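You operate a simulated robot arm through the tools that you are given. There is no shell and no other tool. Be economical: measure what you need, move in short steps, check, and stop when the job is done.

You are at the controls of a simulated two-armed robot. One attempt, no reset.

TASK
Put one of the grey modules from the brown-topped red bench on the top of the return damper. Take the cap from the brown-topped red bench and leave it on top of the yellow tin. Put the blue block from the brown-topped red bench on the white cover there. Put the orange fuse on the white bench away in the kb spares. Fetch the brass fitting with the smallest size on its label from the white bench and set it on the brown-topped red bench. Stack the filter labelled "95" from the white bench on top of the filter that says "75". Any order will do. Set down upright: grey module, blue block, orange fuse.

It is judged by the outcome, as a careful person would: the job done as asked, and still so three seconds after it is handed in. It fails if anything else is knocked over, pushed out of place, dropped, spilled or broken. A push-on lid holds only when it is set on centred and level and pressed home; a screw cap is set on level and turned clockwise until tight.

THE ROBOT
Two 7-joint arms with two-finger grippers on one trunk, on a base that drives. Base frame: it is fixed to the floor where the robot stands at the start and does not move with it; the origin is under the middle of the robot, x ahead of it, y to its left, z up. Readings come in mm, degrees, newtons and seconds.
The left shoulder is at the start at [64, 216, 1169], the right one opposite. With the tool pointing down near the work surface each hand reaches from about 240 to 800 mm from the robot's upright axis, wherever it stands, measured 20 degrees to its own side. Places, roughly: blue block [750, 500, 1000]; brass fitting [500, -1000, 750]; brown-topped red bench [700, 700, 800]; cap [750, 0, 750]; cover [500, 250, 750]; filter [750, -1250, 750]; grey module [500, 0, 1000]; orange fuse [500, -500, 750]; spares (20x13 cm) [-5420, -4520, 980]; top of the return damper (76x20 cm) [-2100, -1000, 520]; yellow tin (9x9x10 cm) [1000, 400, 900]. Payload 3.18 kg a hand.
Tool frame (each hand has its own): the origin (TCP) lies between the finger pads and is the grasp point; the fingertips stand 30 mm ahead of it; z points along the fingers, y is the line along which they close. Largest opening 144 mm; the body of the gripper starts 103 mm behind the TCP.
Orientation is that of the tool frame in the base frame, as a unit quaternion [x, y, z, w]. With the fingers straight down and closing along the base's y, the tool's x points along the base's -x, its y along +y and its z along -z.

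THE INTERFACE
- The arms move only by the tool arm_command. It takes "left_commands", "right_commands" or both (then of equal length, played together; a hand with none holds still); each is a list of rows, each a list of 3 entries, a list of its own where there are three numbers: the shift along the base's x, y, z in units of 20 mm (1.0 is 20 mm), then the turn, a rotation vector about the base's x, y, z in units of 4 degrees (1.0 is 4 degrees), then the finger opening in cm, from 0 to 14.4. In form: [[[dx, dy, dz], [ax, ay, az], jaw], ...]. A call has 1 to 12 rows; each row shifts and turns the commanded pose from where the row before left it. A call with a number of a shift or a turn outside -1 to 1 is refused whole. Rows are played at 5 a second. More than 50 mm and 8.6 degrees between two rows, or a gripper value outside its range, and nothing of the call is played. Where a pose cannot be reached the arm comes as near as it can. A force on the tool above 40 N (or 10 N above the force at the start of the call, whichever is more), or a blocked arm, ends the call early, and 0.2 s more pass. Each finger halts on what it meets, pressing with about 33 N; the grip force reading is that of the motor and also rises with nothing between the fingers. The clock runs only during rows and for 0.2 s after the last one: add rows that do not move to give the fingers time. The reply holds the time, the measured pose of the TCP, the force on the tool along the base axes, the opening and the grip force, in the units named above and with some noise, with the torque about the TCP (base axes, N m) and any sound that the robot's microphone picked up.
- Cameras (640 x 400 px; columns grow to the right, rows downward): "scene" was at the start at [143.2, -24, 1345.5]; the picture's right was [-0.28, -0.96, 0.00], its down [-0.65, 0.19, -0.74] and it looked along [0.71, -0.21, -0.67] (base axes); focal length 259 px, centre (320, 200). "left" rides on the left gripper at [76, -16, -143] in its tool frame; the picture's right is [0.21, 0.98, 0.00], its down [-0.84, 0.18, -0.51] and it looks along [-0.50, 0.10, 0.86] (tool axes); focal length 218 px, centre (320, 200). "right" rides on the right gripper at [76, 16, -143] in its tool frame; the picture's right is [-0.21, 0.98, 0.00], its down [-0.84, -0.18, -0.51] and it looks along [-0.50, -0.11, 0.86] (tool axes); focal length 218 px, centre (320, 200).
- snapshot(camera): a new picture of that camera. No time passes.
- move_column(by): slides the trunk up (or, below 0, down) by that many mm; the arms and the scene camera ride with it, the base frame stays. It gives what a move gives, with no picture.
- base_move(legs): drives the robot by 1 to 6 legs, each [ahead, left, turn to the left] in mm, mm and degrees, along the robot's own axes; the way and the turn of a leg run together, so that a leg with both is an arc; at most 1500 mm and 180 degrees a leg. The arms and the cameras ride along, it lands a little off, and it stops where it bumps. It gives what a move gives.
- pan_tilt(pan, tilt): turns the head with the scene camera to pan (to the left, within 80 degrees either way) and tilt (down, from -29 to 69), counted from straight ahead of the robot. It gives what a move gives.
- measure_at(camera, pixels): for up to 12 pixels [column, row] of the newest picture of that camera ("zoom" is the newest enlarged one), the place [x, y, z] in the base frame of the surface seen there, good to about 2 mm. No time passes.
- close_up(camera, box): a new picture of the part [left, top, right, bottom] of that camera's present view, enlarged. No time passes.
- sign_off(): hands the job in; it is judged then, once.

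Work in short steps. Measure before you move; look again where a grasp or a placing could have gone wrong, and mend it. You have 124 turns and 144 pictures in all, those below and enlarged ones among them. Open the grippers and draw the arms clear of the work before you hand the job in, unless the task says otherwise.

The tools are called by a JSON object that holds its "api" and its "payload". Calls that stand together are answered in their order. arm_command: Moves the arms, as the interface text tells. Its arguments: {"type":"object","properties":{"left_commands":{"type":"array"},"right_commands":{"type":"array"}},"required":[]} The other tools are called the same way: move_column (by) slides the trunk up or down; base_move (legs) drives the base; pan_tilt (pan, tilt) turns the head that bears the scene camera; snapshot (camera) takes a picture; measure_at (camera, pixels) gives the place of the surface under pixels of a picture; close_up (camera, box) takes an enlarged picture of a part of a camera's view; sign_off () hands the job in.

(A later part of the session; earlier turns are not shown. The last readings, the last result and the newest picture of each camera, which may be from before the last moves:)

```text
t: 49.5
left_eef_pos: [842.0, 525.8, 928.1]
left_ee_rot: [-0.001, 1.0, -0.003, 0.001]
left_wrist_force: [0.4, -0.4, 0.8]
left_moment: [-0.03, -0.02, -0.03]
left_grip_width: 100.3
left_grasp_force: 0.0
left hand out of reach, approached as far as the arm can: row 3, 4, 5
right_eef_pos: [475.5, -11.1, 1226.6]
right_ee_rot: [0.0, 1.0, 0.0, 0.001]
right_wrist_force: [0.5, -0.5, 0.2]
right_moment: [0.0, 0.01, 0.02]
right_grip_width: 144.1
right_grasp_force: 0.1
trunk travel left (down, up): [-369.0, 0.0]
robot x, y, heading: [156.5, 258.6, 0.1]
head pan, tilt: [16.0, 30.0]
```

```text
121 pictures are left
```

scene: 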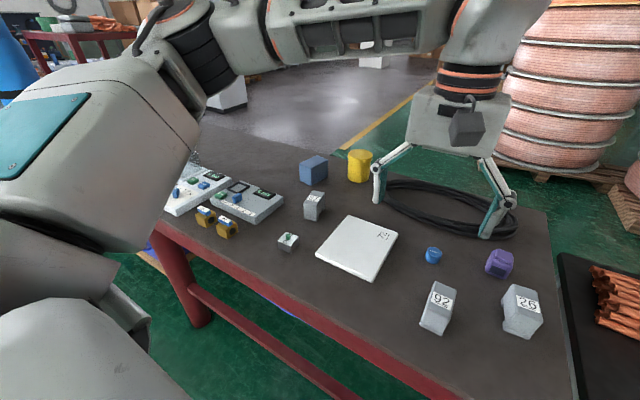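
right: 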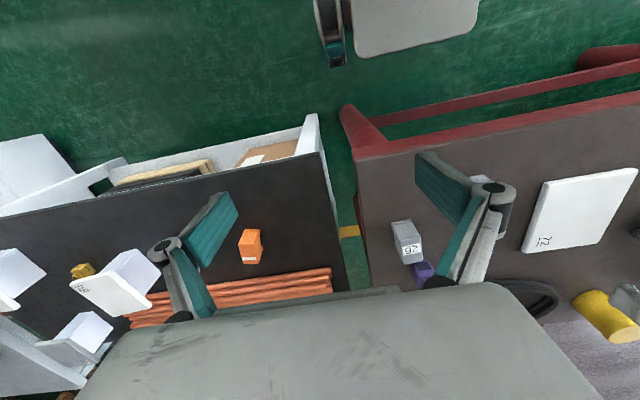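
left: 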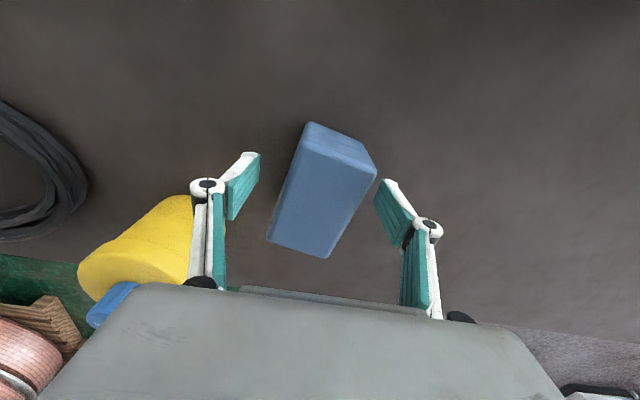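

Clear on both sides; lower 30 mm more and close.

{"api": "arm_command", "payload": {"left_commands": [[[0, 0, -0.8], [0, 0, 0], 10], [[0, 0, -0.8], [0, 0, 0], 10], [[0, 0, 0], [0, 0, 0], 7], [[0, 0, 0], [0, 0, 0], 6], [[0, 0, 0], [0, 0, 0], 5.4], [[0, 0, 0], [0, 0, 0], 4], [[0, 0, 0], [0, 0, 0], 3], [[0, 0, 0], [0, 0, 0], 3]]}}

{"api": "snapshot", "payload": {"camera": "left"}}

```text
t: 51.3
left_eef_pos: [841.5, 524.6, 896.8]
left_ee_rot: [-0.002, 1.0, -0.003, 0.001]
left_wrist_force: [0.9, -0.4, 2.2]
left_moment: [-0.04, -0.1, -0.1]
left_grip_width: 62.4
left_grasp_force: 33.2
right_eef_pos: [474.3, -11.2, 1226.6]
right_ee_rot: [0.0, 1.0, -0.001, 0.0]
right_wrist_force: [0.0, -0.7, 0.5]
right_moment: [0.0, -0.02, -0.02]
right_grip_width: 144.1
right_grasp_force: 0.0
trunk travel left (down, up): [-369.0, 0.0]
robot x, y, heading: [156.3, 260.6, 0.0]
head pan, tilt: [16.0, 30.0]
```

```text
120 pictures are left
```

left: 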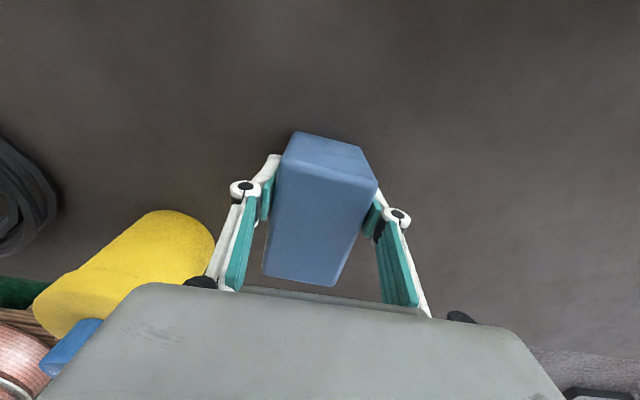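

Gripped at 62 mm. Lift a bit and check.

{"api": "arm_command", "payload": {"left_commands": [[[0, 0, 0.5], [0, 0, 0], 3], [[0, 0, 0.5], [0, 0, 0], 3], [[0, 0, 0.5], [0, 0, 0], 3], [[0, 0, 0.5], [0, 0, 0], 3], [[-0.4, 0, 0.5], [0, 0, 0], 3], [[-0.8, 0, 0.5], [0, 0, 0], 3], [[-0.8, 0, 0.5], [0, 0, 0], 3], [[0, 0, 0], [0, 0, 0], 3]]}}

{"api": "snapshot", "payload": {"camera": "left"}}

{"api": "close_up", "payload": {"camera": "scene", "box": [160, 150, 480, 350]}}

```text
t: 53.1
left_eef_pos: [801.8, 522.9, 967.1]
left_ee_rot: [-0.002, 1.0, -0.003, 0.001]
left_wrist_force: [-0.2, -0.4, -2.6]
left_moment: [0.04, 0.06, -0.01]
left_grip_width: 61.2
left_grasp_force: 32.9
right_eef_pos: [475.3, -10.4, 1226.5]
right_ee_rot: [0.0, 1.0, 0.0, -0.001]
right_wrist_force: [0.9, -0.5, 0.0]
right_moment: [-0.01, 0.01, -0.03]
right_grip_width: 144.0
right_grasp_force: 0.1
trunk travel left (down, up): [-369.0, 0.0]
robot x, y, heading: [156.8, 262.6, 0.1]
head pan, tilt: [16.0, 30.0]
```

```text
119 pictures are left
```

left: 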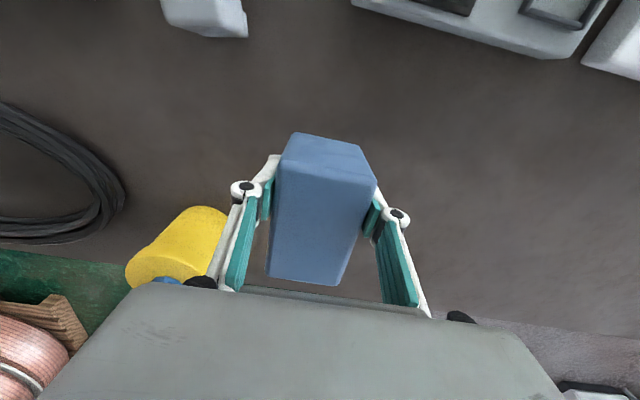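

```text
2.00 times, centred on (320, 250) of scene
```

zoom: 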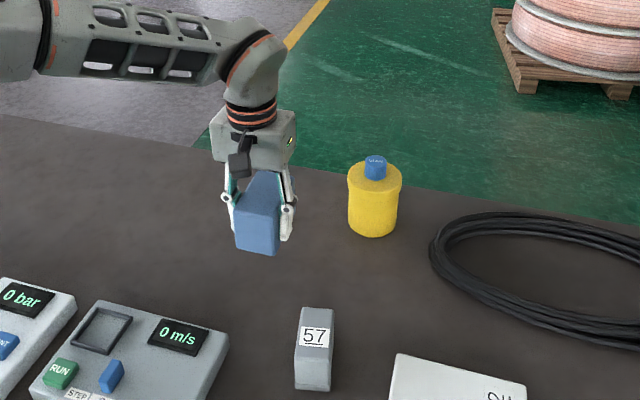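

Block held and lifted. Carry over to the cover centre (TCP target ≈ (603,222)), at z≈1000.

{"api": "arm_command", "payload": {"left_commands": [[[-0.5, 0, 0.8], [0, 0, 0], 3], [[-0.5, 0, 0.9], [0, 0, 0], 3], [[-0.64, -1, 0], [0, 0, 0], 3], [[-0.64, -1, 0], [0, 0, 0], 3], [[-0.64, -1, 0], [0, 0, 0], 3], [[-0.64, -1, 0], [0, 0, 0], 3], [[-0.64, -1, 0], [0, 0, 0], 3], [[-0.64, -1, 0], [0, 0, 0], 3], [[-0.64, -1, 0], [0, 0, 0], 3], [[-0.64, -1, 0], [0, 0, 0], 3], [[-0.64, -1, 0], [0, 0, 0], 3], [[-0.64, -1, 0], [0, 0, 0], 3]]}}

{"api": "arm_command", "payload": {"left_commands": [[[-0.64, -1, 0], [0, 0, 0], 3], [[-0.64, -1, 0], [0, 0, 0], 3], [[-0.64, -1, 0], [0, 0, 0], 3], [[-0.3, -1, 0], [0, 0, 0], 3], [[0, -0.9, -0.5], [0, 0, 0], 3], [[0, 0, -0.5], [0, 0, 0], 3], [[0, 0, -0.5], [0, 0, 0], 3], [[0, 0, 0], [0, 0, 0], 3]]}}

{"api": "snapshot", "payload": {"camera": "left"}}

{"api": "snapshot", "payload": {"camera": "scene"}}

```text
t: 55.7
left_eef_pos: [654.2, 321.5, 1001.3]
left_ee_rot: [-0.002, 1.0, -0.002, 0.001]
left_wrist_force: [0.7, -0.3, -2.2]
left_moment: [-0.01, 0.04, 0.01]
left_grip_width: 61.4
left_grasp_force: 32.7
right_eef_pos: [474.5, -11.4, 1226.5]
right_ee_rot: [0.0, 1.0, 0.0, 0.0]
right_wrist_force: [0.5, -0.2, -0.3]
right_moment: [0.04, -0.01, 0.02]
right_grip_width: 144.1
right_grasp_force: 0.1
trunk travel left (down, up): [-369.0, 0.0]
robot x, y, heading: [156.0, 262.8, -0.2]
head pan, tilt: [16.0, 30.0]
```

```text
t: 57.5
left_eef_pos: [608.5, 225.2, 969.7]
left_ee_rot: [-0.002, 1.0, -0.002, 0.001]
left_wrist_force: [0.3, -0.6, -2.8]
left_moment: [0.0, 0.07, 0.0]
left_grip_width: 61.2
left_grasp_force: 32.9
right_eef_pos: [474.1, -10.3, 1227.1]
right_ee_rot: [0.0, 1.0, -0.001, 0.0]
right_wrist_force: [-0.7, -0.4, 0.4]
right_moment: [0.04, -0.04, 0.04]
right_grip_width: 143.8
right_grasp_force: 0.0
trunk travel left (down, up): [-369.0, 0.0]
robot x, y, heading: [157.7, 260.7, -0.1]
head pan, tilt: [16.0, 30.0]
```

```text
117 pictures are left
```

left: 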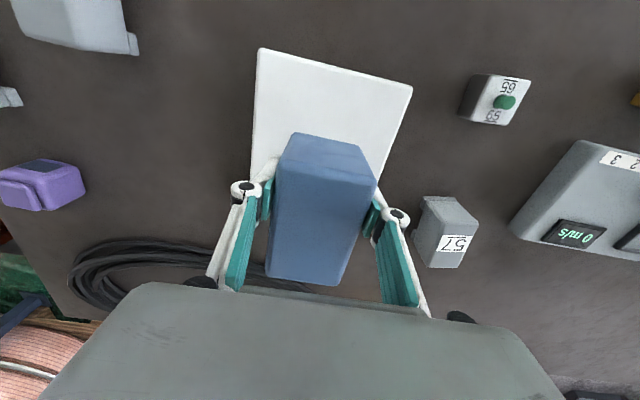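

```text
116 pictures are left
```

scene: 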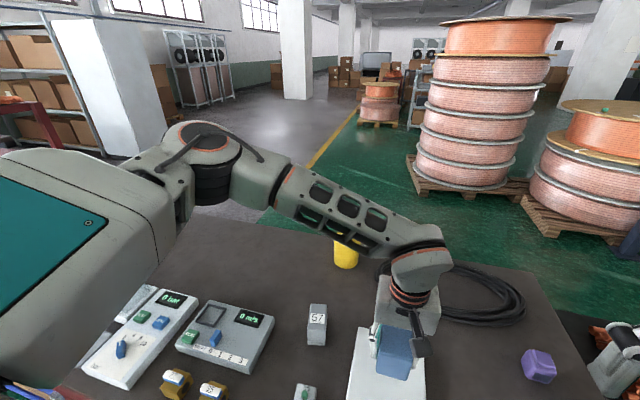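

Block over the cover. Descend 50 mm then creep to contact.

{"api": "arm_command", "payload": {"left_commands": [[[0, 0, -0.8], [0, 0, 0], 3], [[0, 0, -0.8], [0, 0, 0], 3], [[0, 0, -0.7], [0, 0, 0], 3], [[0, 0, -0.15], [0, 0, 0], 3], [[0, 0, -0.1], [0, 0, 0], 3], [[0, 0, -0.1], [0, 0, 0], 3], [[0, 0, -0.1], [0, 0, 0], 3], [[0, 0, 0], [0, 0, 0], 3]]}}

```text
t: 59.3
left_eef_pos: [608.7, 226.8, 916.6]
left_ee_rot: [-0.002, 1.0, -0.003, 0.002]
left_wrist_force: [-0.3, 0.1, -2.3]
left_moment: [0.04, 0.05, 0.0]
left_grip_width: 61.4
left_grasp_force: 33.2
right_eef_pos: [475.0, -11.6, 1226.1]
right_ee_rot: [0.001, 1.0, 0.0, 0.0]
right_wrist_force: [0.0, -0.7, -0.8]
right_moment: [0.0, 0.02, -0.04]
right_grip_width: 144.0
right_grasp_force: 0.0
trunk travel left (down, up): [-369.0, 0.0]
robot x, y, heading: [157.4, 259.8, -0.1]
head pan, tilt: [16.0, 30.0]
```

Not in contact yet; creep a few more mm.

{"api": "arm_command", "payload": {"left_commands": [[[0, 0, -0.1], [0, 0, 0], 3], [[0, 0, -0.1], [0, 0, 0], 3], [[0, 0, 0], [0, 0, 0], 3]]}}

```text
t: 60.1
left_eef_pos: [608.4, 226.3, 913.8]
left_ee_rot: [-0.003, 1.0, -0.003, 0.002]
left_wrist_force: [1.4, 1.3, 11.3]
left_moment: [0.4, 0.31, 0.0]
left_grip_width: 61.4
left_grasp_force: 33.0
right_eef_pos: [474.2, -9.6, 1226.5]
right_ee_rot: [0.0, 1.0, 0.0, 0.0]
right_wrist_force: [-0.6, 0.2, -0.1]
right_moment: [0.01, 0.0, -0.01]
right_grip_width: 143.9
right_grasp_force: 0.1
trunk travel left (down, up): [-369.0, 0.0]
robot x, y, heading: [154.9, 260.9, -0.2]
head pan, tilt: [16.0, 30.0]
```

Contact (11 N). Open, raise clear, look.

{"api": "arm_command", "payload": {"left_commands": [[[0, 0, 0], [0, 0, 0], 6.5], [[0, 0, 0], [0, 0, 0], 8], [[0, 0, 0], [0, 0, 0], 10], [[0, 0, 0.8], [0, 0, 0], 10], [[0, 0, 1], [0, 0, 0], 10], [[0, 0, 1], [0, 0, 0], 10], [[0, 0, 1], [0, 0, 0], 10], [[0, 0, 1], [0, 0, 0], 10], [[0, 0, 1], [0, 0, 0], 10], [[0, 0, 1], [0, 0, 0], 10]]}}

{"api": "pan_tilt", "payload": {"pan": -5, "tilt": 55}}

{"api": "snapshot", "payload": {"camera": "scene"}}

{"api": "snapshot", "payload": {"camera": "left"}}

```text
t: 62.3
left_eef_pos: [607.0, 226.7, 1048.9]
left_ee_rot: [-0.001, 1.0, -0.002, 0.001]
left_wrist_force: [-0.1, -0.1, 0.2]
left_moment: [-0.02, 0.02, 0.01]
left_grip_width: 99.7
left_grasp_force: 0.1
right_eef_pos: [474.2, -11.8, 1226.4]
right_ee_rot: [0.0, 1.0, 0.0, 0.0]
right_wrist_force: [-0.9, 0.4, 0.0]
right_moment: [0.0, 0.03, 0.02]
right_grip_width: 143.9
right_grasp_force: 0.1
trunk travel left (down, up): [-369.0, 0.0]
robot x, y, heading: [155.1, 256.5, 0.1]
head pan, tilt: [16.0, 30.0]
```

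```text
t: 63.2
left_eef_pos: [607.1, 225.8, 1047.6]
left_ee_rot: [-0.002, 1.0, -0.002, 0.001]
left_wrist_force: [0.4, -0.1, 0.0]
left_moment: [0.01, 0.01, 0.01]
left_grip_width: 100.0
left_grasp_force: 0.1
right_eef_pos: [475.1, -9.8, 1226.2]
right_ee_rot: [0.0, 1.0, 0.0, 0.0]
right_wrist_force: [-0.1, -0.3, 0.0]
right_moment: [-0.03, 0.0, 0.0]
right_grip_width: 144.0
right_grasp_force: 0.0
trunk travel left (down, up): [-369.0, 0.0]
robot x, y, heading: [154.9, 257.8, -0.2]
head pan, tilt: [-5.0, 55.0]
```

```text
115 pictures are left
```

scene: 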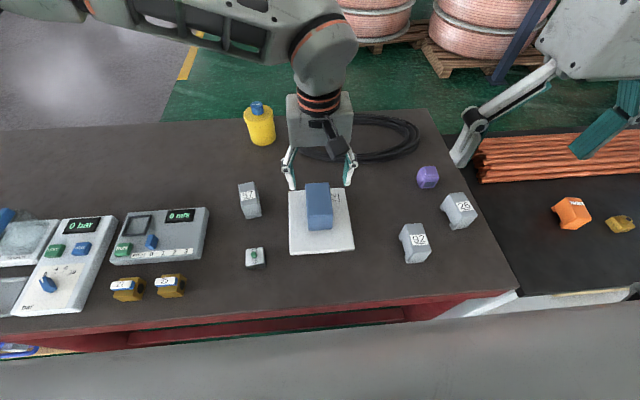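

```text
114 pictures are left
```

left: 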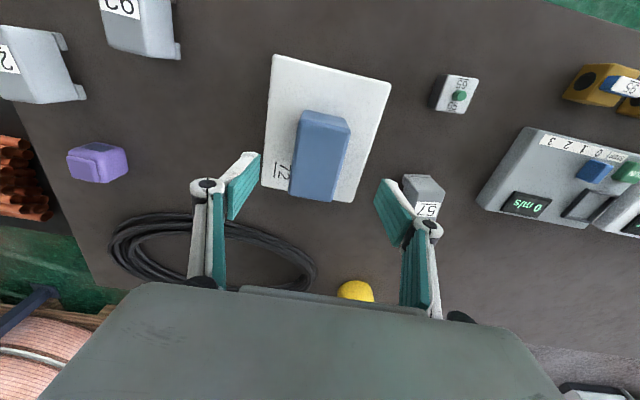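

Cap on tin and block on cover are good. Next the white bench: back off 60 and drive right, checking edge of white bench first.

{"api": "measure_at", "payload": {"camera": "scene", "pixels": [[560, 293], [600, 285], [440, 325], [572, 205], [622, 218], [475, 300]]}}

{"api": "base_move", "payload": {"legs": [[-60, 0, 0], [0, -800, 0]]}}

{"api": "pan_tilt", "payload": {"pan": -25, "tilt": 45}}

{"api": "snapshot", "payload": {"camera": "scene"}}

{"api": "snapshot", "payload": {"camera": "right"}}

```text
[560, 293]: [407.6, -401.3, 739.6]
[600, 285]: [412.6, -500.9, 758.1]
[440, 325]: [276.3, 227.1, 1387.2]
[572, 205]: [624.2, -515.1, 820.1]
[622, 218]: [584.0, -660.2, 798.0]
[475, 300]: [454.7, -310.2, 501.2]
```

```text
t: 71.0
left_eef_pos: [547.6, -555.7, 1047.6]
left_ee_rot: [0.0, 1.0, -0.002, 0.001]
left_wrist_force: [-0.1, 0.2, -0.5]
left_moment: [0.03, -0.02, 0.0]
left_grip_width: 99.7
left_grasp_force: 0.1
right_eef_pos: [414.9, -791.1, 1226.7]
right_ee_rot: [0.002, 1.0, 0.0, -0.001]
right_wrist_force: [0.6, 0.6, 0.3]
right_moment: [-0.01, 0.02, 0.0]
right_grip_width: 144.0
right_grasp_force: 0.1
trunk travel left (down, up): [-369.0, 0.0]
robot x, y, heading: [96.1, -519.8, -0.1]
head pan, tilt: [-5.0, 55.0]
```

```text
t: 71.8
left_eef_pos: [548.3, -555.7, 1047.7]
left_ee_rot: [0.0, 1.0, -0.003, 0.001]
left_wrist_force: [0.0, -0.8, 0.3]
left_moment: [0.03, 0.0, -0.01]
left_grip_width: 100.1
left_grasp_force: 0.1
right_eef_pos: [413.4, -791.2, 1226.7]
right_ee_rot: [0.002, 1.0, 0.0, -0.001]
right_wrist_force: [1.1, -0.4, 1.1]
right_moment: [0.0, 0.03, -0.01]
right_grip_width: 144.0
right_grasp_force: 0.0
trunk travel left (down, up): [-369.0, 0.0]
robot x, y, heading: [96.3, -521.9, -0.2]
head pan, tilt: [-25.0, 45.0]
```

```text
113 pictures are left
```

scene: 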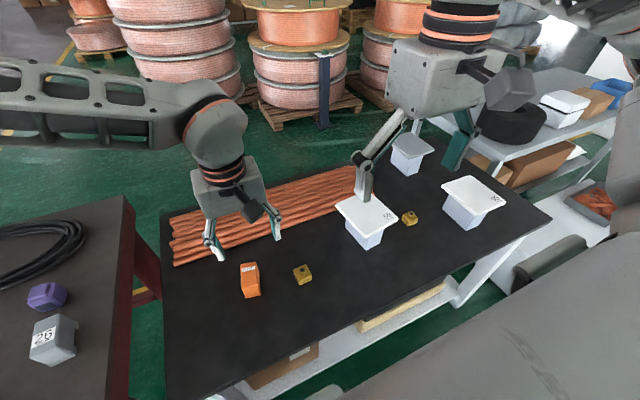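

```text
112 pictures are left
```

right: 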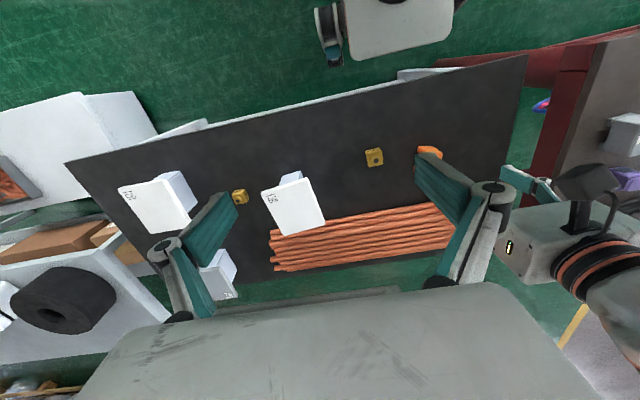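

Three white filters (365,215), (472,200), (408,150) and brass fittings (303,274), (409,218). Zoom in for labels.

{"api": "close_up", "payload": {"camera": "scene", "box": [330, 125, 522, 245]}}

{"api": "close_up", "payload": {"camera": "scene", "box": [220, 240, 332, 310]}}

{"api": "close_up", "payload": {"camera": "scene", "box": [385, 200, 433, 230]}}

{"api": "close_up", "payload": {"camera": "right", "box": [100, 150, 340, 300]}}

```text
3.33 times, centred on (426, 185) of scene
```

zoom: 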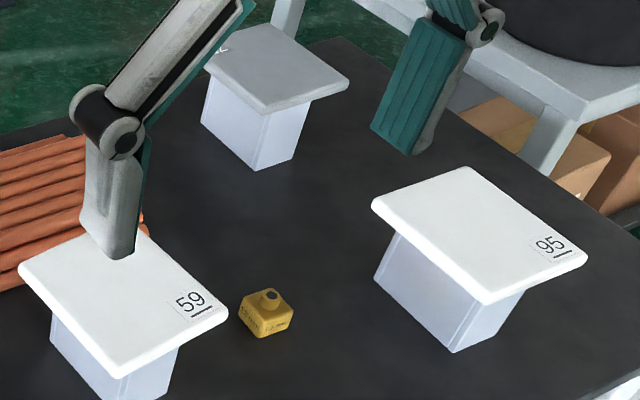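

```text
5.71 times, centred on (276, 275) of scene
```

zoom: 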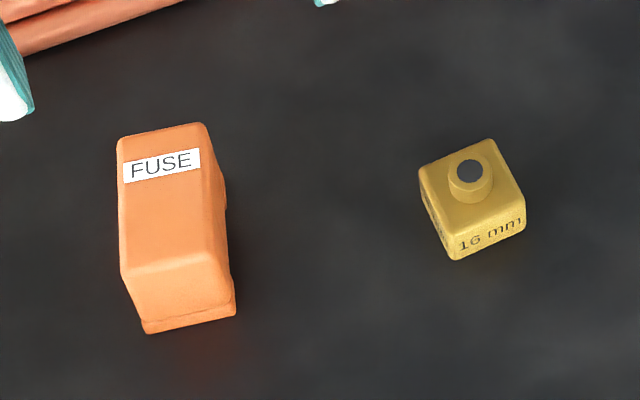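

```text
13.33 times, centred on (409, 215) of scene
```

zoom: 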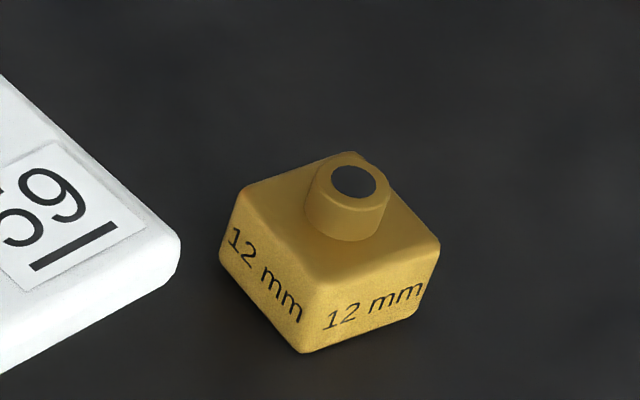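

```text
2.67 times, centred on (220, 225) of right
```

zoom: 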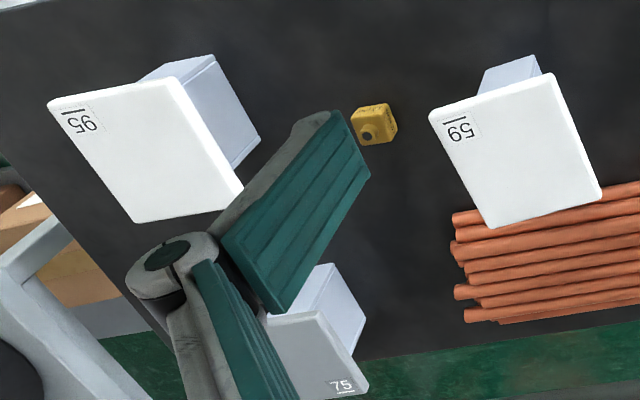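

95 is the right white filter, 75 the far grey one; fittings 16 mm and 12 mm. Measure all of them.

{"api": "measure_at", "payload": {"camera": "scene", "pixels": [[409, 213], [409, 222], [444, 181], [476, 176], [504, 198], [474, 213], [465, 225], [405, 139], [428, 148], [405, 170], [380, 215], [251, 280]]}}

{"api": "measure_at", "payload": {"camera": "right", "pixels": [[120, 187], [165, 182], [189, 220], [152, 232], [185, 185], [195, 198], [214, 268], [235, 290], [240, 197], [424, 153], [66, 163], [275, 195]]}}

```text
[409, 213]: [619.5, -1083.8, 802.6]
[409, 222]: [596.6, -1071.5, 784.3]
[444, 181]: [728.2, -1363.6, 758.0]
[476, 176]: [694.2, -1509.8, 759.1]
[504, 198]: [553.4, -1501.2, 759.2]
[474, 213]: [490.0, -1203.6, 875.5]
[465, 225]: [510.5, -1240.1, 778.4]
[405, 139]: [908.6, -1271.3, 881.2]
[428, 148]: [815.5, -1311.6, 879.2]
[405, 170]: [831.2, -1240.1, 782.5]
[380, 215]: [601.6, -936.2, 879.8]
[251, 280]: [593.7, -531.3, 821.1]
```

```text
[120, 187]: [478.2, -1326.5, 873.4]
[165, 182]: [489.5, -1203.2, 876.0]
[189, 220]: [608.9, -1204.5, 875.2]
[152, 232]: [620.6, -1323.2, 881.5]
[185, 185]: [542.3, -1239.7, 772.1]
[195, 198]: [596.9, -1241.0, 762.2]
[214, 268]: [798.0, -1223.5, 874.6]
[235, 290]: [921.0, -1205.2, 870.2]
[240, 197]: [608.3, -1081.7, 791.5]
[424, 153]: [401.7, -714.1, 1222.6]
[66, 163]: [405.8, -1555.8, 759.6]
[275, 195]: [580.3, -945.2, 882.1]
```

Move the left hand back and left out of the way, and drive right to (150,−1070).

{"api": "arm_command", "payload": {"left_commands": [[[-1, 1, 1], [0, 0, 0], 10], [[-1, 1, 1], [0, 0, 0], 10], [[-1, 1, 1], [0, 0, 0], 10], [[-1, 1, 1], [0, 0, 0], 10], [[-1, 1, 1], [0, 0, 0], 10], [[-1, 1, 0], [0, 0, 0], 10], [[-1, 1, 0], [0, 0, 0], 10]]}}

{"api": "base_move", "payload": {"legs": [[0, -550, 0], [50, 0, 0]]}}

{"api": "pan_tilt", "payload": {"pan": -20, "tilt": 45}}

{"api": "snapshot", "payload": {"camera": "scene"}}

{"api": "snapshot", "payload": {"camera": "right"}}

```text
t: 73.4
left_eef_pos: [407.1, -413.8, 1149.1]
left_ee_rot: [0.0, 1.0, -0.003, 0.001]
left_wrist_force: [-1.1, 0.0, 0.6]
left_moment: [-0.03, 0.0, 0.01]
left_grip_width: 99.9
left_grasp_force: 0.1
right_eef_pos: [413.0, -790.0, 1226.6]
right_ee_rot: [0.002, 1.0, -0.001, 0.0]
right_wrist_force: [-0.2, 0.9, 0.3]
right_moment: [-0.02, -0.01, 0.02]
right_grip_width: 144.2
right_grasp_force: 0.1
trunk travel left (down, up): [-369.0, 0.0]
robot x, y, heading: [94.5, -520.9, -0.2]
head pan, tilt: [-25.0, 45.0]
```

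```text
t: 79.2
left_eef_pos: [458.6, -957.7, 1148.6]
left_ee_rot: [-0.003, 1.0, -0.004, 0.0]
left_wrist_force: [-0.1, -0.6, -0.7]
left_moment: [0.03, 0.03, -0.02]
left_grip_width: 100.0
left_grasp_force: 0.1
right_eef_pos: [466.9, -1331.9, 1224.9]
right_ee_rot: [-0.001, 1.0, 0.0, -0.001]
right_wrist_force: [-0.2, -0.6, -0.3]
right_moment: [0.01, 0.09, 0.02]
right_grip_width: 144.1
right_grasp_force: 0.0
trunk travel left (down, up): [-369.0, 0.0]
robot x, y, heading: [142.8, -1061.5, 0.1]
head pan, tilt: [-25.0, 45.0]
```

```text
t: 79.9
left_eef_pos: [457.4, -957.1, 1149.8]
left_ee_rot: [-0.003, 1.0, -0.002, 0.001]
left_wrist_force: [-0.5, 0.2, 0.6]
left_moment: [-0.02, -0.01, -0.01]
left_grip_width: 99.8
left_grasp_force: 0.0
right_eef_pos: [464.3, -1332.1, 1226.1]
right_ee_rot: [-0.002, 1.0, 0.0, 0.0]
right_wrist_force: [0.4, -0.3, 0.6]
right_moment: [0.02, 0.02, 0.0]
right_grip_width: 144.1
right_grasp_force: 0.1
trunk travel left (down, up): [-369.0, 0.0]
robot x, y, heading: [143.9, -1061.8, 0.3]
head pan, tilt: [-20.0, 45.0]
```

```text
107 pictures are left
```

scene: 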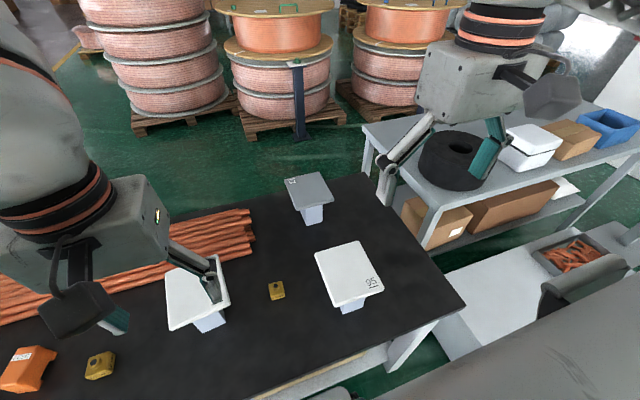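

```text
106 pictures are left
```

right: 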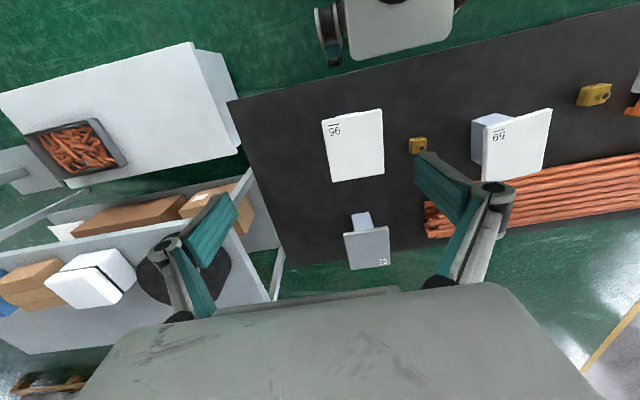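

Clear view. Zoom on filters 95 and 75 from the right camera and measure corners.

{"api": "close_up", "payload": {"camera": "right", "box": [256, 90, 512, 250]}}

{"api": "measure_at", "payload": {"camera": "right", "pixels": [[325, 121], [379, 112], [384, 171], [332, 180], [346, 237], [387, 230], [389, 264], [350, 268], [355, 150], [368, 250], [361, 220], [418, 145]]}}

{"api": "measure_at", "payload": {"camera": "scene", "pixels": [[317, 253], [361, 244], [381, 289], [334, 305], [287, 182], [319, 174], [332, 197], [302, 208], [345, 308], [312, 215], [277, 290]]}}

```text
2.50 times, centred on (384, 170) of right
```

zoom: 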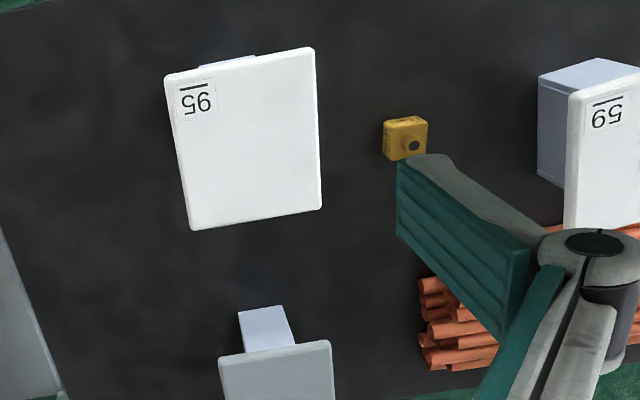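

```text
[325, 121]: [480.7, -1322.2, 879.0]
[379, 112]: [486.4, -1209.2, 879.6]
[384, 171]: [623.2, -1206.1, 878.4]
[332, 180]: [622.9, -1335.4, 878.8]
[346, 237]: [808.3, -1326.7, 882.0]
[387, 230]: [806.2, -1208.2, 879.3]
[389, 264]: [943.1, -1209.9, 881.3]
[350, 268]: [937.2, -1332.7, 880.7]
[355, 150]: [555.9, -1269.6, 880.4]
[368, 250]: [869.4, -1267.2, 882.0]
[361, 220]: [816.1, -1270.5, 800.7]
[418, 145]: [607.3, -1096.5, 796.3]
```

```text
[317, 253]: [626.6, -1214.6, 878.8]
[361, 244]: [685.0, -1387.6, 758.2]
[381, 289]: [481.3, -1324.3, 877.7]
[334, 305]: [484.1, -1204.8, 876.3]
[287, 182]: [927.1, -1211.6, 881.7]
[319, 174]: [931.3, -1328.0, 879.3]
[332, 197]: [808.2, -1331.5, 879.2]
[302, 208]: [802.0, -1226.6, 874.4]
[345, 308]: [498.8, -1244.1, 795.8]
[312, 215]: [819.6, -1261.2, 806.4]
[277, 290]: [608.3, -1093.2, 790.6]
```

Filters are aligned: 95 centre (553,−1268), 75 centre (872,−1269), top 879. Nudge base 12 mm ahead, then bring right hand over 95 at x≈540, jaw fully open.

{"api": "base_move", "payload": {"legs": [[12, 0, 0]]}}

{"api": "arm_command", "payload": {"right_commands": [[[0.6, 0.6, -1], [0, 0, 0], 14.4], [[0.6, 0.6, -1], [0, 0, 0], 14.4], [[0.6, 0.6, -1], [0, 0, 0], 14.4], [[0.6, 0.6, -1], [0, 0, 0], 14.4], [[0.6, 0.6, -1], [0, 0, 0], 14.4], [[0, 0.2, -1], [0, 0, 0], 14.4], [[0, 0, -1], [0, 0, 0], 14.4], [[0, 0, -1], [0, 0, 0], 14.4], [[0, 0, -1], [0, 0, 0], 14.4], [[0, 0, -1], [0, 0, 0], 14.4], [[0, 0, -1], [0, 0, 0], 14.4], [[0, 0, 0], [0, 0, 0], 14.4]]}}

{"api": "arm_command", "payload": {"right_commands": [[[0, 0, -1], [0, 0, 0], 14.4], [[0, 0, -1], [0, 0, 0], 14.4], [[0, 0, 0], [0, 0, 0], 14.4], [[0, 0, 0], [0, 0, 0], 14.4]]}}

{"api": "snapshot", "payload": {"camera": "right"}}

```text
t: 80.6
left_eef_pos: [467.5, -957.5, 1149.7]
left_ee_rot: [-0.004, 1.0, -0.003, 0.001]
left_wrist_force: [-0.2, -0.4, 0.1]
left_moment: [-0.02, -0.01, 0.0]
left_grip_width: 99.9
left_grasp_force: 0.1
right_eef_pos: [477.1, -1333.1, 1226.0]
right_ee_rot: [-0.002, 1.0, 0.0, 0.0]
right_wrist_force: [-0.2, -0.7, 0.5]
right_moment: [0.01, 0.02, 0.0]
right_grip_width: 144.1
right_grasp_force: 0.0
trunk travel left (down, up): [-369.0, 0.0]
robot x, y, heading: [155.5, -1060.2, 0.3]
head pan, tilt: [-20.0, 45.0]
```

```text
t: 83.2
left_eef_pos: [468.5, -957.1, 1149.4]
left_ee_rot: [-0.003, 1.0, -0.003, 0.0]
left_wrist_force: [0.6, -0.6, -0.2]
left_moment: [0.0, -0.02, 0.02]
left_grip_width: 100.0
left_grasp_force: 0.1
right_eef_pos: [536.7, -1269.3, 1005.1]
right_ee_rot: [-0.002, 1.0, 0.0, 0.0]
right_wrist_force: [0.2, 0.2, 0.3]
right_moment: [0.01, 0.0, -0.01]
right_grip_width: 144.1
right_grasp_force: 0.1
trunk travel left (down, up): [-369.0, 0.0]
robot x, y, heading: [157.8, -1065.5, 0.1]
head pan, tilt: [-20.0, 45.0]
```

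```text
t: 84.2
left_eef_pos: [468.8, -957.1, 1148.5]
left_ee_rot: [-0.004, 1.0, -0.003, 0.001]
left_wrist_force: [-0.1, -0.3, 0.4]
left_moment: [0.02, -0.02, -0.01]
left_grip_width: 100.0
left_grasp_force: 0.0
right_eef_pos: [537.2, -1268.5, 966.7]
right_ee_rot: [-0.002, 1.0, 0.0, 0.0]
right_wrist_force: [0.4, -0.1, -0.3]
right_moment: [-0.03, 0.01, 0.0]
right_grip_width: 143.9
right_grasp_force: 0.2
trunk travel left (down, up): [-369.0, 0.0]
robot x, y, heading: [157.3, -1060.1, 0.1]
head pan, tilt: [-20.0, 45.0]
```

```text
104 pictures are left
```

right: 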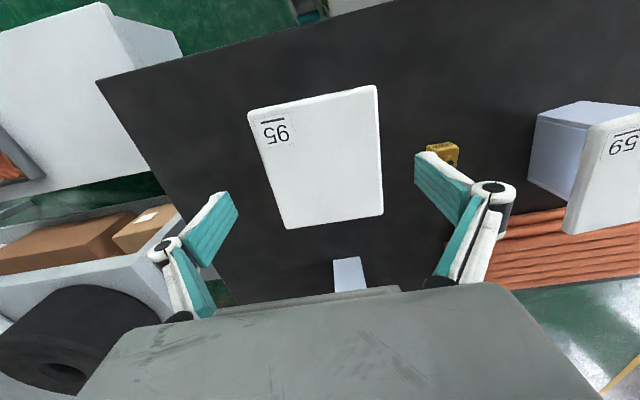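

Measure flange edges along the jaw line from this closer view.

{"api": "measure_at", "payload": {"camera": "right", "pixels": [[264, 150], [272, 180], [379, 130], [381, 170], [255, 120], [378, 105], [320, 227], [310, 100]]}}

```text
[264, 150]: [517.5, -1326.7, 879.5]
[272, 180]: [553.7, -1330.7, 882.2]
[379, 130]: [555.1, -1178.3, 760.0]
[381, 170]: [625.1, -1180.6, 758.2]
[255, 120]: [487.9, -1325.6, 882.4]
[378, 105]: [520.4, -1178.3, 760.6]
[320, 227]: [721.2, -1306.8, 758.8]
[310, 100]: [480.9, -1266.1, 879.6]
```

Edges at −1328 and ≈−1206; centre −1267 matches the hand. Descend to z≈866 and close.

{"api": "arm_command", "payload": {"right_commands": [[[0, 0.05, -1], [0, 0, 0], 14.4], [[0, 0, -1], [0, 0, 0], 14.4], [[0, 0, -1], [0, 0, 0], 14.4], [[0, 0, -1], [0, 0, 0], 14.4], [[0, 0, -1], [0, 0, 0], 14.4], [[0, 0, 0], [0, 0, 0], 14.4], [[0, 0, 0], [0, 0, 0], 12.8], [[0, 0, 0], [0, 0, 0], 11], [[0, 0, 0], [0, 0, 0], 11], [[0, 0, 0], [0, 0, 0], 11]]}}

{"api": "snapshot", "payload": {"camera": "right"}}

```text
t: 86.4
left_eef_pos: [468.8, -955.6, 1150.5]
left_ee_rot: [-0.003, 1.0, -0.003, 0.0]
left_wrist_force: [0.8, 0.1, -0.3]
left_moment: [-0.01, -0.02, -0.01]
left_grip_width: 99.8
left_grasp_force: 0.1
right_eef_pos: [535.9, -1267.0, 865.3]
right_ee_rot: [-0.001, 1.0, 0.0, 0.001]
right_wrist_force: [0.4, -2.7, 3.2]
right_moment: [-0.31, -0.07, -0.05]
right_grip_width: 128.6
right_grasp_force: 33.0
trunk travel left (down, up): [-369.0, 0.0]
robot x, y, heading: [155.8, -1059.1, 0.2]
head pan, tilt: [-20.0, 45.0]
```

```text
103 pictures are left
```

right: 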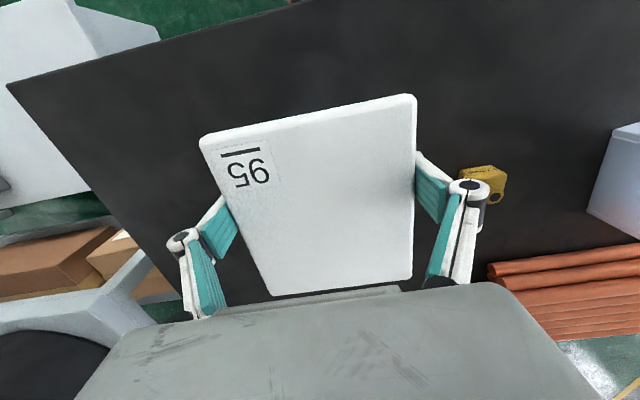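

Gripped (128.6 mm). Lift 145 mm.

{"api": "arm_command", "payload": {"right_commands": [[[0, 0, 0.5], [0, 0, 0], 11], [[0, 0, 0.8], [0, 0, 0], 11], [[0, 0, 1], [0, 0, 0], 11], [[0, 0, 1], [0, 0, 0], 11], [[0, 0, 1], [0, 0, 0], 11], [[0, 0, 1], [0, 0, 0], 11], [[0, 0, 1], [0, 0, 0], 11], [[0, 0, 0.95], [0, 0, 0], 11], [[0, 0, 0], [0, 0, 0], 11]]}}

{"api": "snapshot", "payload": {"camera": "scene"}}

```text
t: 88.4
left_eef_pos: [468.1, -957.0, 1150.2]
left_ee_rot: [-0.003, 1.0, -0.002, 0.001]
left_wrist_force: [-0.1, 0.0, 0.2]
left_moment: [0.01, 0.02, 0.0]
left_grip_width: 100.0
left_grasp_force: 0.1
right_eef_pos: [537.6, -1266.8, 1011.3]
right_ee_rot: [-0.002, 1.0, 0.0, -0.001]
right_wrist_force: [0.5, 0.4, -2.7]
right_moment: [-0.02, 0.06, 0.01]
right_grip_width: 128.5
right_grasp_force: 33.0
trunk travel left (down, up): [-369.0, 0.0]
robot x, y, heading: [155.1, -1064.7, 0.0]
head pan, tilt: [-20.0, 45.0]
```

```text
102 pictures are left
```

scene: 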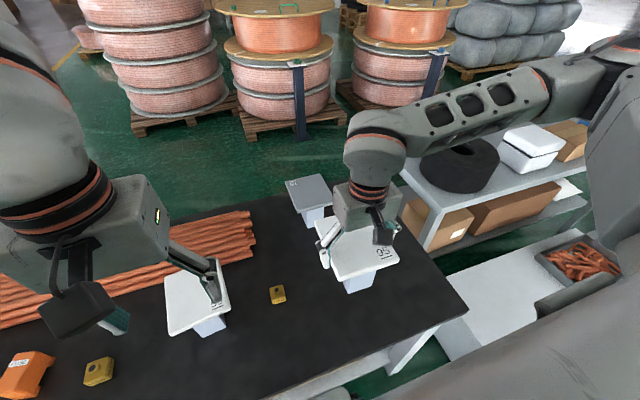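

Held level. Move forward 319 mm in steps.

{"api": "arm_command", "payload": {"right_commands": [[[1, 0, 0], [0, 0, 0], 11], [[1, 0, 0], [0, 0, 0], 11], [[1, 0, 0], [0, 0, 0], 11], [[1, 0, 0], [0, 0, 0], 11], [[1, 0, 0], [0, 0, 0], 11], [[1, 0, 0], [0, 0, 0], 11], [[1, 0, 0], [0, 0, 0], 11], [[1, 0, 0], [0, 0, 0], 11], [[1, 0, 0], [0, 0, 0], 11], [[1, 0, 0], [0, 0, 0], 11], [[1, 0, 0], [0, 0, 0], 11], [[1, 0, 0], [0, 0, 0], 11]]}}

{"api": "arm_command", "payload": {"right_commands": [[[1, 0, 0], [0, 0, 0], 11], [[1, 0, 0], [0, 0, 0], 11], [[0.9, -0.05, 0], [0, 0, 0], 11], [[0.9, 0, 0], [0, 0, 0], 11], [[0, 0, 0], [0, 0, 0], 11], [[0, 0, 0], [0, 0, 0], 11]]}}

{"api": "close_up", "payload": {"camera": "scene", "box": [240, 100, 400, 200]}}

{"api": "snapshot", "payload": {"camera": "right"}}

```text
t: 91.0
left_eef_pos: [468.7, -956.5, 1148.9]
left_ee_rot: [-0.004, 1.0, -0.003, 0.001]
left_wrist_force: [0.1, -0.4, 0.4]
left_moment: [-0.05, 0.05, -0.01]
left_grip_width: 100.0
left_grasp_force: 0.1
right_eef_pos: [776.5, -1267.9, 1009.7]
right_ee_rot: [-0.002, 1.0, 0.0, -0.001]
right_wrist_force: [0.5, -0.5, -3.2]
right_moment: [0.03, 0.08, 0.0]
right_grip_width: 129.0
right_grasp_force: 32.8
trunk travel left (down, up): [-369.0, 0.0]
robot x, y, heading: [153.8, -1062.4, 0.2]
head pan, tilt: [-20.0, 45.0]
```

```text
t: 92.4
left_eef_pos: [468.3, -955.5, 1149.7]
left_ee_rot: [-0.003, 1.0, -0.003, 0.001]
left_wrist_force: [-1.4, -0.2, -0.8]
left_moment: [0.01, -0.01, 0.02]
left_grip_width: 100.0
left_grasp_force: 0.1
right_eef_pos: [843.6, -1268.0, 1009.7]
right_ee_rot: [-0.002, 1.0, 0.0, -0.001]
right_wrist_force: [0.6, 0.2, -2.9]
right_moment: [0.0, 0.02, 0.01]
right_grip_width: 129.0
right_grasp_force: 32.8
right hand out of reach, approached as far as the arm can: row 4
trunk travel left (down, up): [-369.0, 0.0]
robot x, y, heading: [156.6, -1062.1, 0.0]
head pan, tilt: [-20.0, 45.0]
```

```text
4.00 times, centred on (320, 150) of scene
```

zoom: 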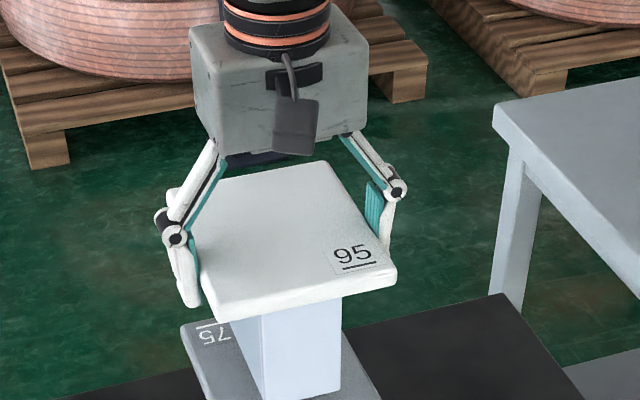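

```text
100 pictures are left
```

right: 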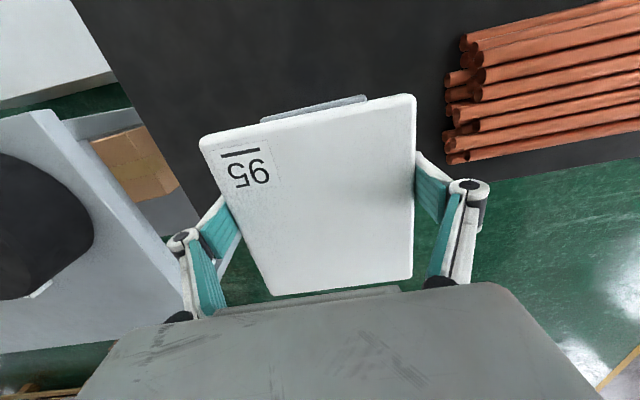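

12 mm short of exact alignment; descend while nudging forward, then creep to contact (~z 988).

{"api": "arm_command", "payload": {"right_commands": [[[0, 0, -0.4], [0, 0, 0], 11], [[0, 0, -0.4], [0, 0, 0], 11], [[0.25, 0, 0], [0, 0, 0], 11], [[0.2, 0, 0], [0, 0, 0], 11], [[0, 0, -0.1], [0, 0, 0], 11], [[0, 0, -0.1], [0, 0, 0], 11], [[0, 0, 0], [0, 0, 0], 11]]}}

```text
t: 94.0
left_eef_pos: [468.9, -956.5, 1149.4]
left_ee_rot: [-0.004, 1.0, -0.002, 0.001]
left_wrist_force: [0.8, 0.2, 0.0]
left_moment: [0.01, 0.03, -0.01]
left_grip_width: 99.9
left_grasp_force: 0.1
right_eef_pos: [853.3, -1268.8, 991.6]
right_ee_rot: [-0.001, 1.0, 0.0, 0.0]
right_wrist_force: [-0.5, 0.5, -3.8]
right_moment: [0.01, 0.06, -0.03]
right_grip_width: 128.7
right_grasp_force: 33.7
trunk travel left (down, up): [-369.0, 0.0]
robot x, y, heading: [156.0, -1063.9, 0.1]
head pan, tilt: [-20.0, 45.0]
```

{"api": "arm_command", "payload": {"right_commands": [[[0.1, 0, -0.1], [0, 0, 0], 11], [[0, 0, -0.1], [0, 0, 0], 11], [[0, 0, 0], [0, 0, 0], 11]]}}

```text
t: 94.8
left_eef_pos: [469.2, -956.4, 1150.1]
left_ee_rot: [-0.003, 1.0, -0.003, 0.001]
left_wrist_force: [0.4, 0.3, 0.3]
left_moment: [0.0, -0.01, 0.05]
left_grip_width: 99.7
left_grasp_force: 0.2
right_eef_pos: [851.8, -1268.1, 988.6]
right_ee_rot: [-0.002, 1.0, -0.001, -0.001]
right_wrist_force: [-0.1, -0.4, -2.8]
right_moment: [0.03, 0.04, 0.03]
right_grip_width: 128.4
right_grasp_force: 32.6
right hand out of reach, approached as far as the arm can: row 1
trunk travel left (down, up): [-369.0, 0.0]
robot x, y, heading: [157.1, -1060.9, 0.0]
head pan, tilt: [-20.0, 45.0]
```

Still free (2.8 N is its weight); keep creeping at 2 mm.

{"api": "arm_command", "payload": {"right_commands": [[[0, 0, -0.1], [0, 0, 0], 11], [[0, 0, -0.1], [0, 0, 0], 11], [[0, 0, 0], [0, 0, 0], 11]]}}

```text
t: 95.6
left_eef_pos: [466.8, -957.6, 1150.4]
left_ee_rot: [-0.004, 1.0, -0.003, 0.001]
left_wrist_force: [0.7, 0.2, 0.0]
left_moment: [0.01, 0.01, -0.01]
left_grip_width: 99.8
left_grasp_force: 0.0
right_eef_pos: [852.8, -1268.6, 987.6]
right_ee_rot: [-0.001, 1.0, 0.0, 0.002]
right_wrist_force: [1.2, -2.4, 17.0]
right_moment: [-0.22, 0.33, -0.06]
right_grip_width: 128.8
right_grasp_force: 33.4
trunk travel left (down, up): [-369.0, 0.0]
robot x, y, heading: [158.1, -1061.1, 0.2]
head pan, tilt: [-20.0, 45.0]
```

Contact at z 987.6. Relax 1 mm, open fully, rise straight up.

{"api": "arm_command", "payload": {"right_commands": [[[0, 0, 0.05], [0, 0, 0], 11], [[0, 0, 0], [0, 0, 0], 13.3], [[0, 0, 0], [0, 0, 0], 14.4], [[0, 0, 0], [0, 0, 0], 14.4], [[0, 0, 0.5], [0, 0, 0], 14.4], [[0, 0, 0.5], [0, 0, 0], 14.4], [[-0.1, 0, 0.5], [0, 0, 0], 14.4], [[-0.2, 0, 0.6], [0, 0, 0], 14.4], [[-0.2, 0, 0.8], [0, 0, 0], 14.4], [[-0.3, 0, 0.8], [0, 0, 0], 14.4], [[-0.4, 0, 0.8], [0, 0, 0], 14.4], [[-0.6, 0, 0.5], [0, 0, 0], 14.4]]}}

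{"api": "close_up", "payload": {"camera": "scene", "box": [240, 100, 400, 200]}}

```text
t: 98.2
left_eef_pos: [467.6, -955.6, 1149.6]
left_ee_rot: [-0.003, 1.0, -0.003, 0.001]
left_wrist_force: [0.0, 0.0, -0.3]
left_moment: [-0.01, 0.01, 0.0]
left_grip_width: 100.3
left_grasp_force: 0.0
right_eef_pos: [815.3, -1268.8, 1086.7]
right_ee_rot: [0.0, 1.0, 0.0, 0.001]
right_wrist_force: [0.0, -0.2, -0.7]
right_moment: [0.0, -0.02, -0.04]
right_grip_width: 144.1
right_grasp_force: 0.0
trunk travel left (down, up): [-369.0, 0.0]
robot x, y, heading: [154.3, -1062.6, 0.3]
head pan, tilt: [-20.0, 45.0]
```

```text
4.00 times, centred on (320, 150) of scene
```

zoom: 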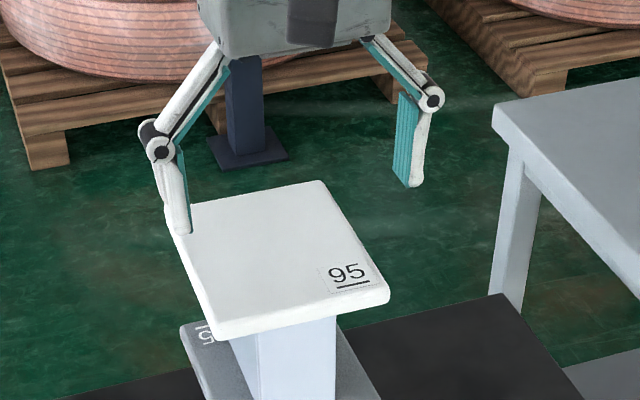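

Filter stacked. Move the right hand back over the 12 mm fitting (608,−1090), moving the left hand further left meanwhile.

{"api": "arm_command", "payload": {"right_commands": [[[-1, 0, 0.2], [0, 0, 0], 12], [[-1, 0, 0], [0, 0, 0], 10], [[-1, 0.4, 0], [0, 0, 0], 8], [[-1, 1, 0], [0, 0, 0], 8], [[-1, 1, 0], [0, 0, 0], 8], [[-1, 1, 0], [0, 0, 0], 8], [[-1, 1, -0.8], [0, 0, 0], 8], [[-1, 1, -1], [0, 0, 0], 8], [[-1, 1, -1], [0, 0, 0], 8], [[-1, 1, -1], [0, 0, 0], 8], [[-0.3, 1, -1], [0, 0, 0], 8], [[0, 0.5, -1], [0, 0, 0], 8]], "left_commands": [[[-0.3, 1, 0], [0, 0, 0], 10], [[-0.3, 1, 0], [0, 0, 0], 10], [[-0.3, 1, 0], [0, 0, 0], 10], [[0, 1, 0], [0, 0, 0], 10], [[0, 1, 0], [0, 0, 0], 10], [[0, 1, 0], [0, 0, 0], 10], [[0, 1, 0], [0, 0, 0], 10], [[0, 1, 0], [0, 0, 0], 10], [[0, 1, 0], [0, 0, 0], 10], [[0, 0, 0], [0, 0, 0], 10], [[0, 0, 0], [0, 0, 0], 10], [[0, 0, 0], [0, 0, 0], 10]]}}

{"api": "snapshot", "payload": {"camera": "right"}}

{"api": "snapshot", "payload": {"camera": "scene"}}

```text
t: 100.8
left_eef_pos: [458.9, -777.2, 1152.9]
left_ee_rot: [-0.003, 1.0, -0.002, -0.002]
left_wrist_force: [0.4, 0.3, -0.7]
left_moment: [0.0, 0.04, -0.03]
left_grip_width: 99.9
left_grasp_force: 0.0
left hand out of reach, approached as far as the arm can: row 7, 9
right_eef_pos: [612.6, -1090.2, 973.7]
right_ee_rot: [-0.002, 1.0, 0.0, 0.0]
right_wrist_force: [0.1, 0.1, -0.1]
right_moment: [0.01, -0.01, -0.03]
right_grip_width: 80.1
right_grasp_force: 0.0
trunk travel left (down, up): [-369.0, 0.0]
robot x, y, heading: [159.4, -1062.3, 0.1]
head pan, tilt: [-20.0, 45.0]
```

```text
98 pictures are left
```

right: 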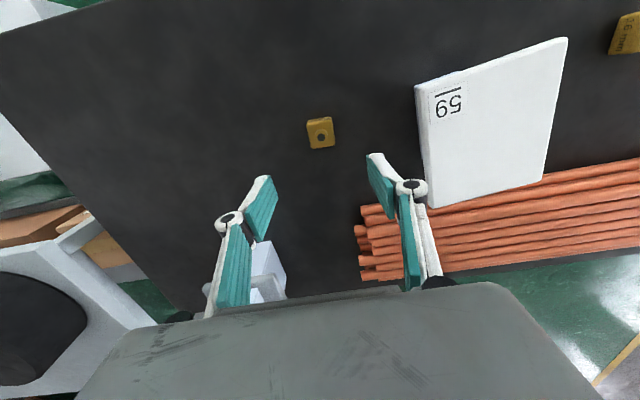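

```text
97 pictures are left
```

scene: 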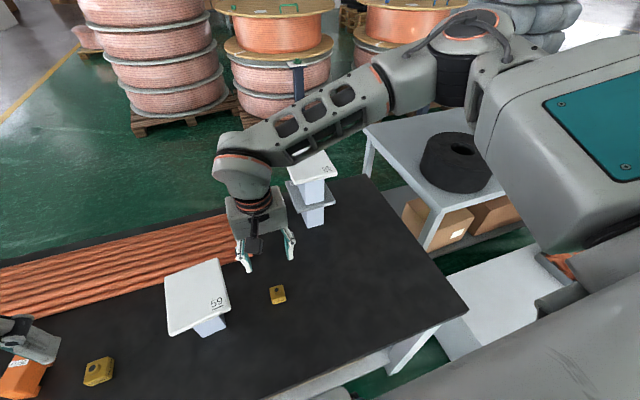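

Only two fittings (12 and 16 mm), so 12 mm it is. Zoom on the fitting at (320,132) and measure.

{"api": "close_up", "payload": {"camera": "right", "box": [280, 107, 360, 157]}}

{"api": "measure_at", "payload": {"camera": "zoom", "pixels": [[220, 110], [415, 85], [435, 310], [245, 335], [330, 180], [328, 230], [230, 220], [425, 200]]}}

```text
8.00 times, centred on (320, 132) of right
```

zoom: 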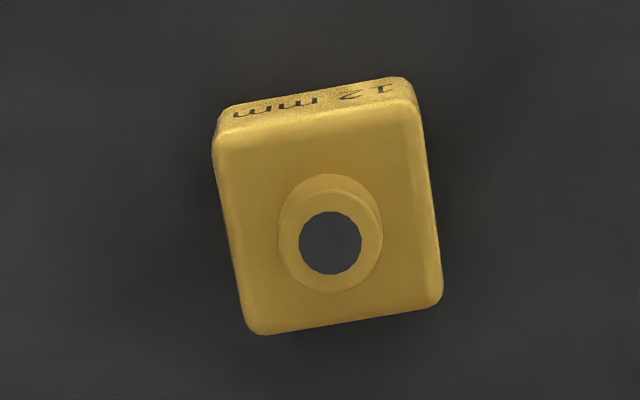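

```text
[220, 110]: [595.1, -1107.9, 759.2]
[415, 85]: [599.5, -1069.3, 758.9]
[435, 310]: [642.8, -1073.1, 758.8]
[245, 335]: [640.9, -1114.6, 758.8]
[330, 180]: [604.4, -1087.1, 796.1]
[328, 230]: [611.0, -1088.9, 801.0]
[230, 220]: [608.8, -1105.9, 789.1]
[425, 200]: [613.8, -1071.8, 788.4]
```

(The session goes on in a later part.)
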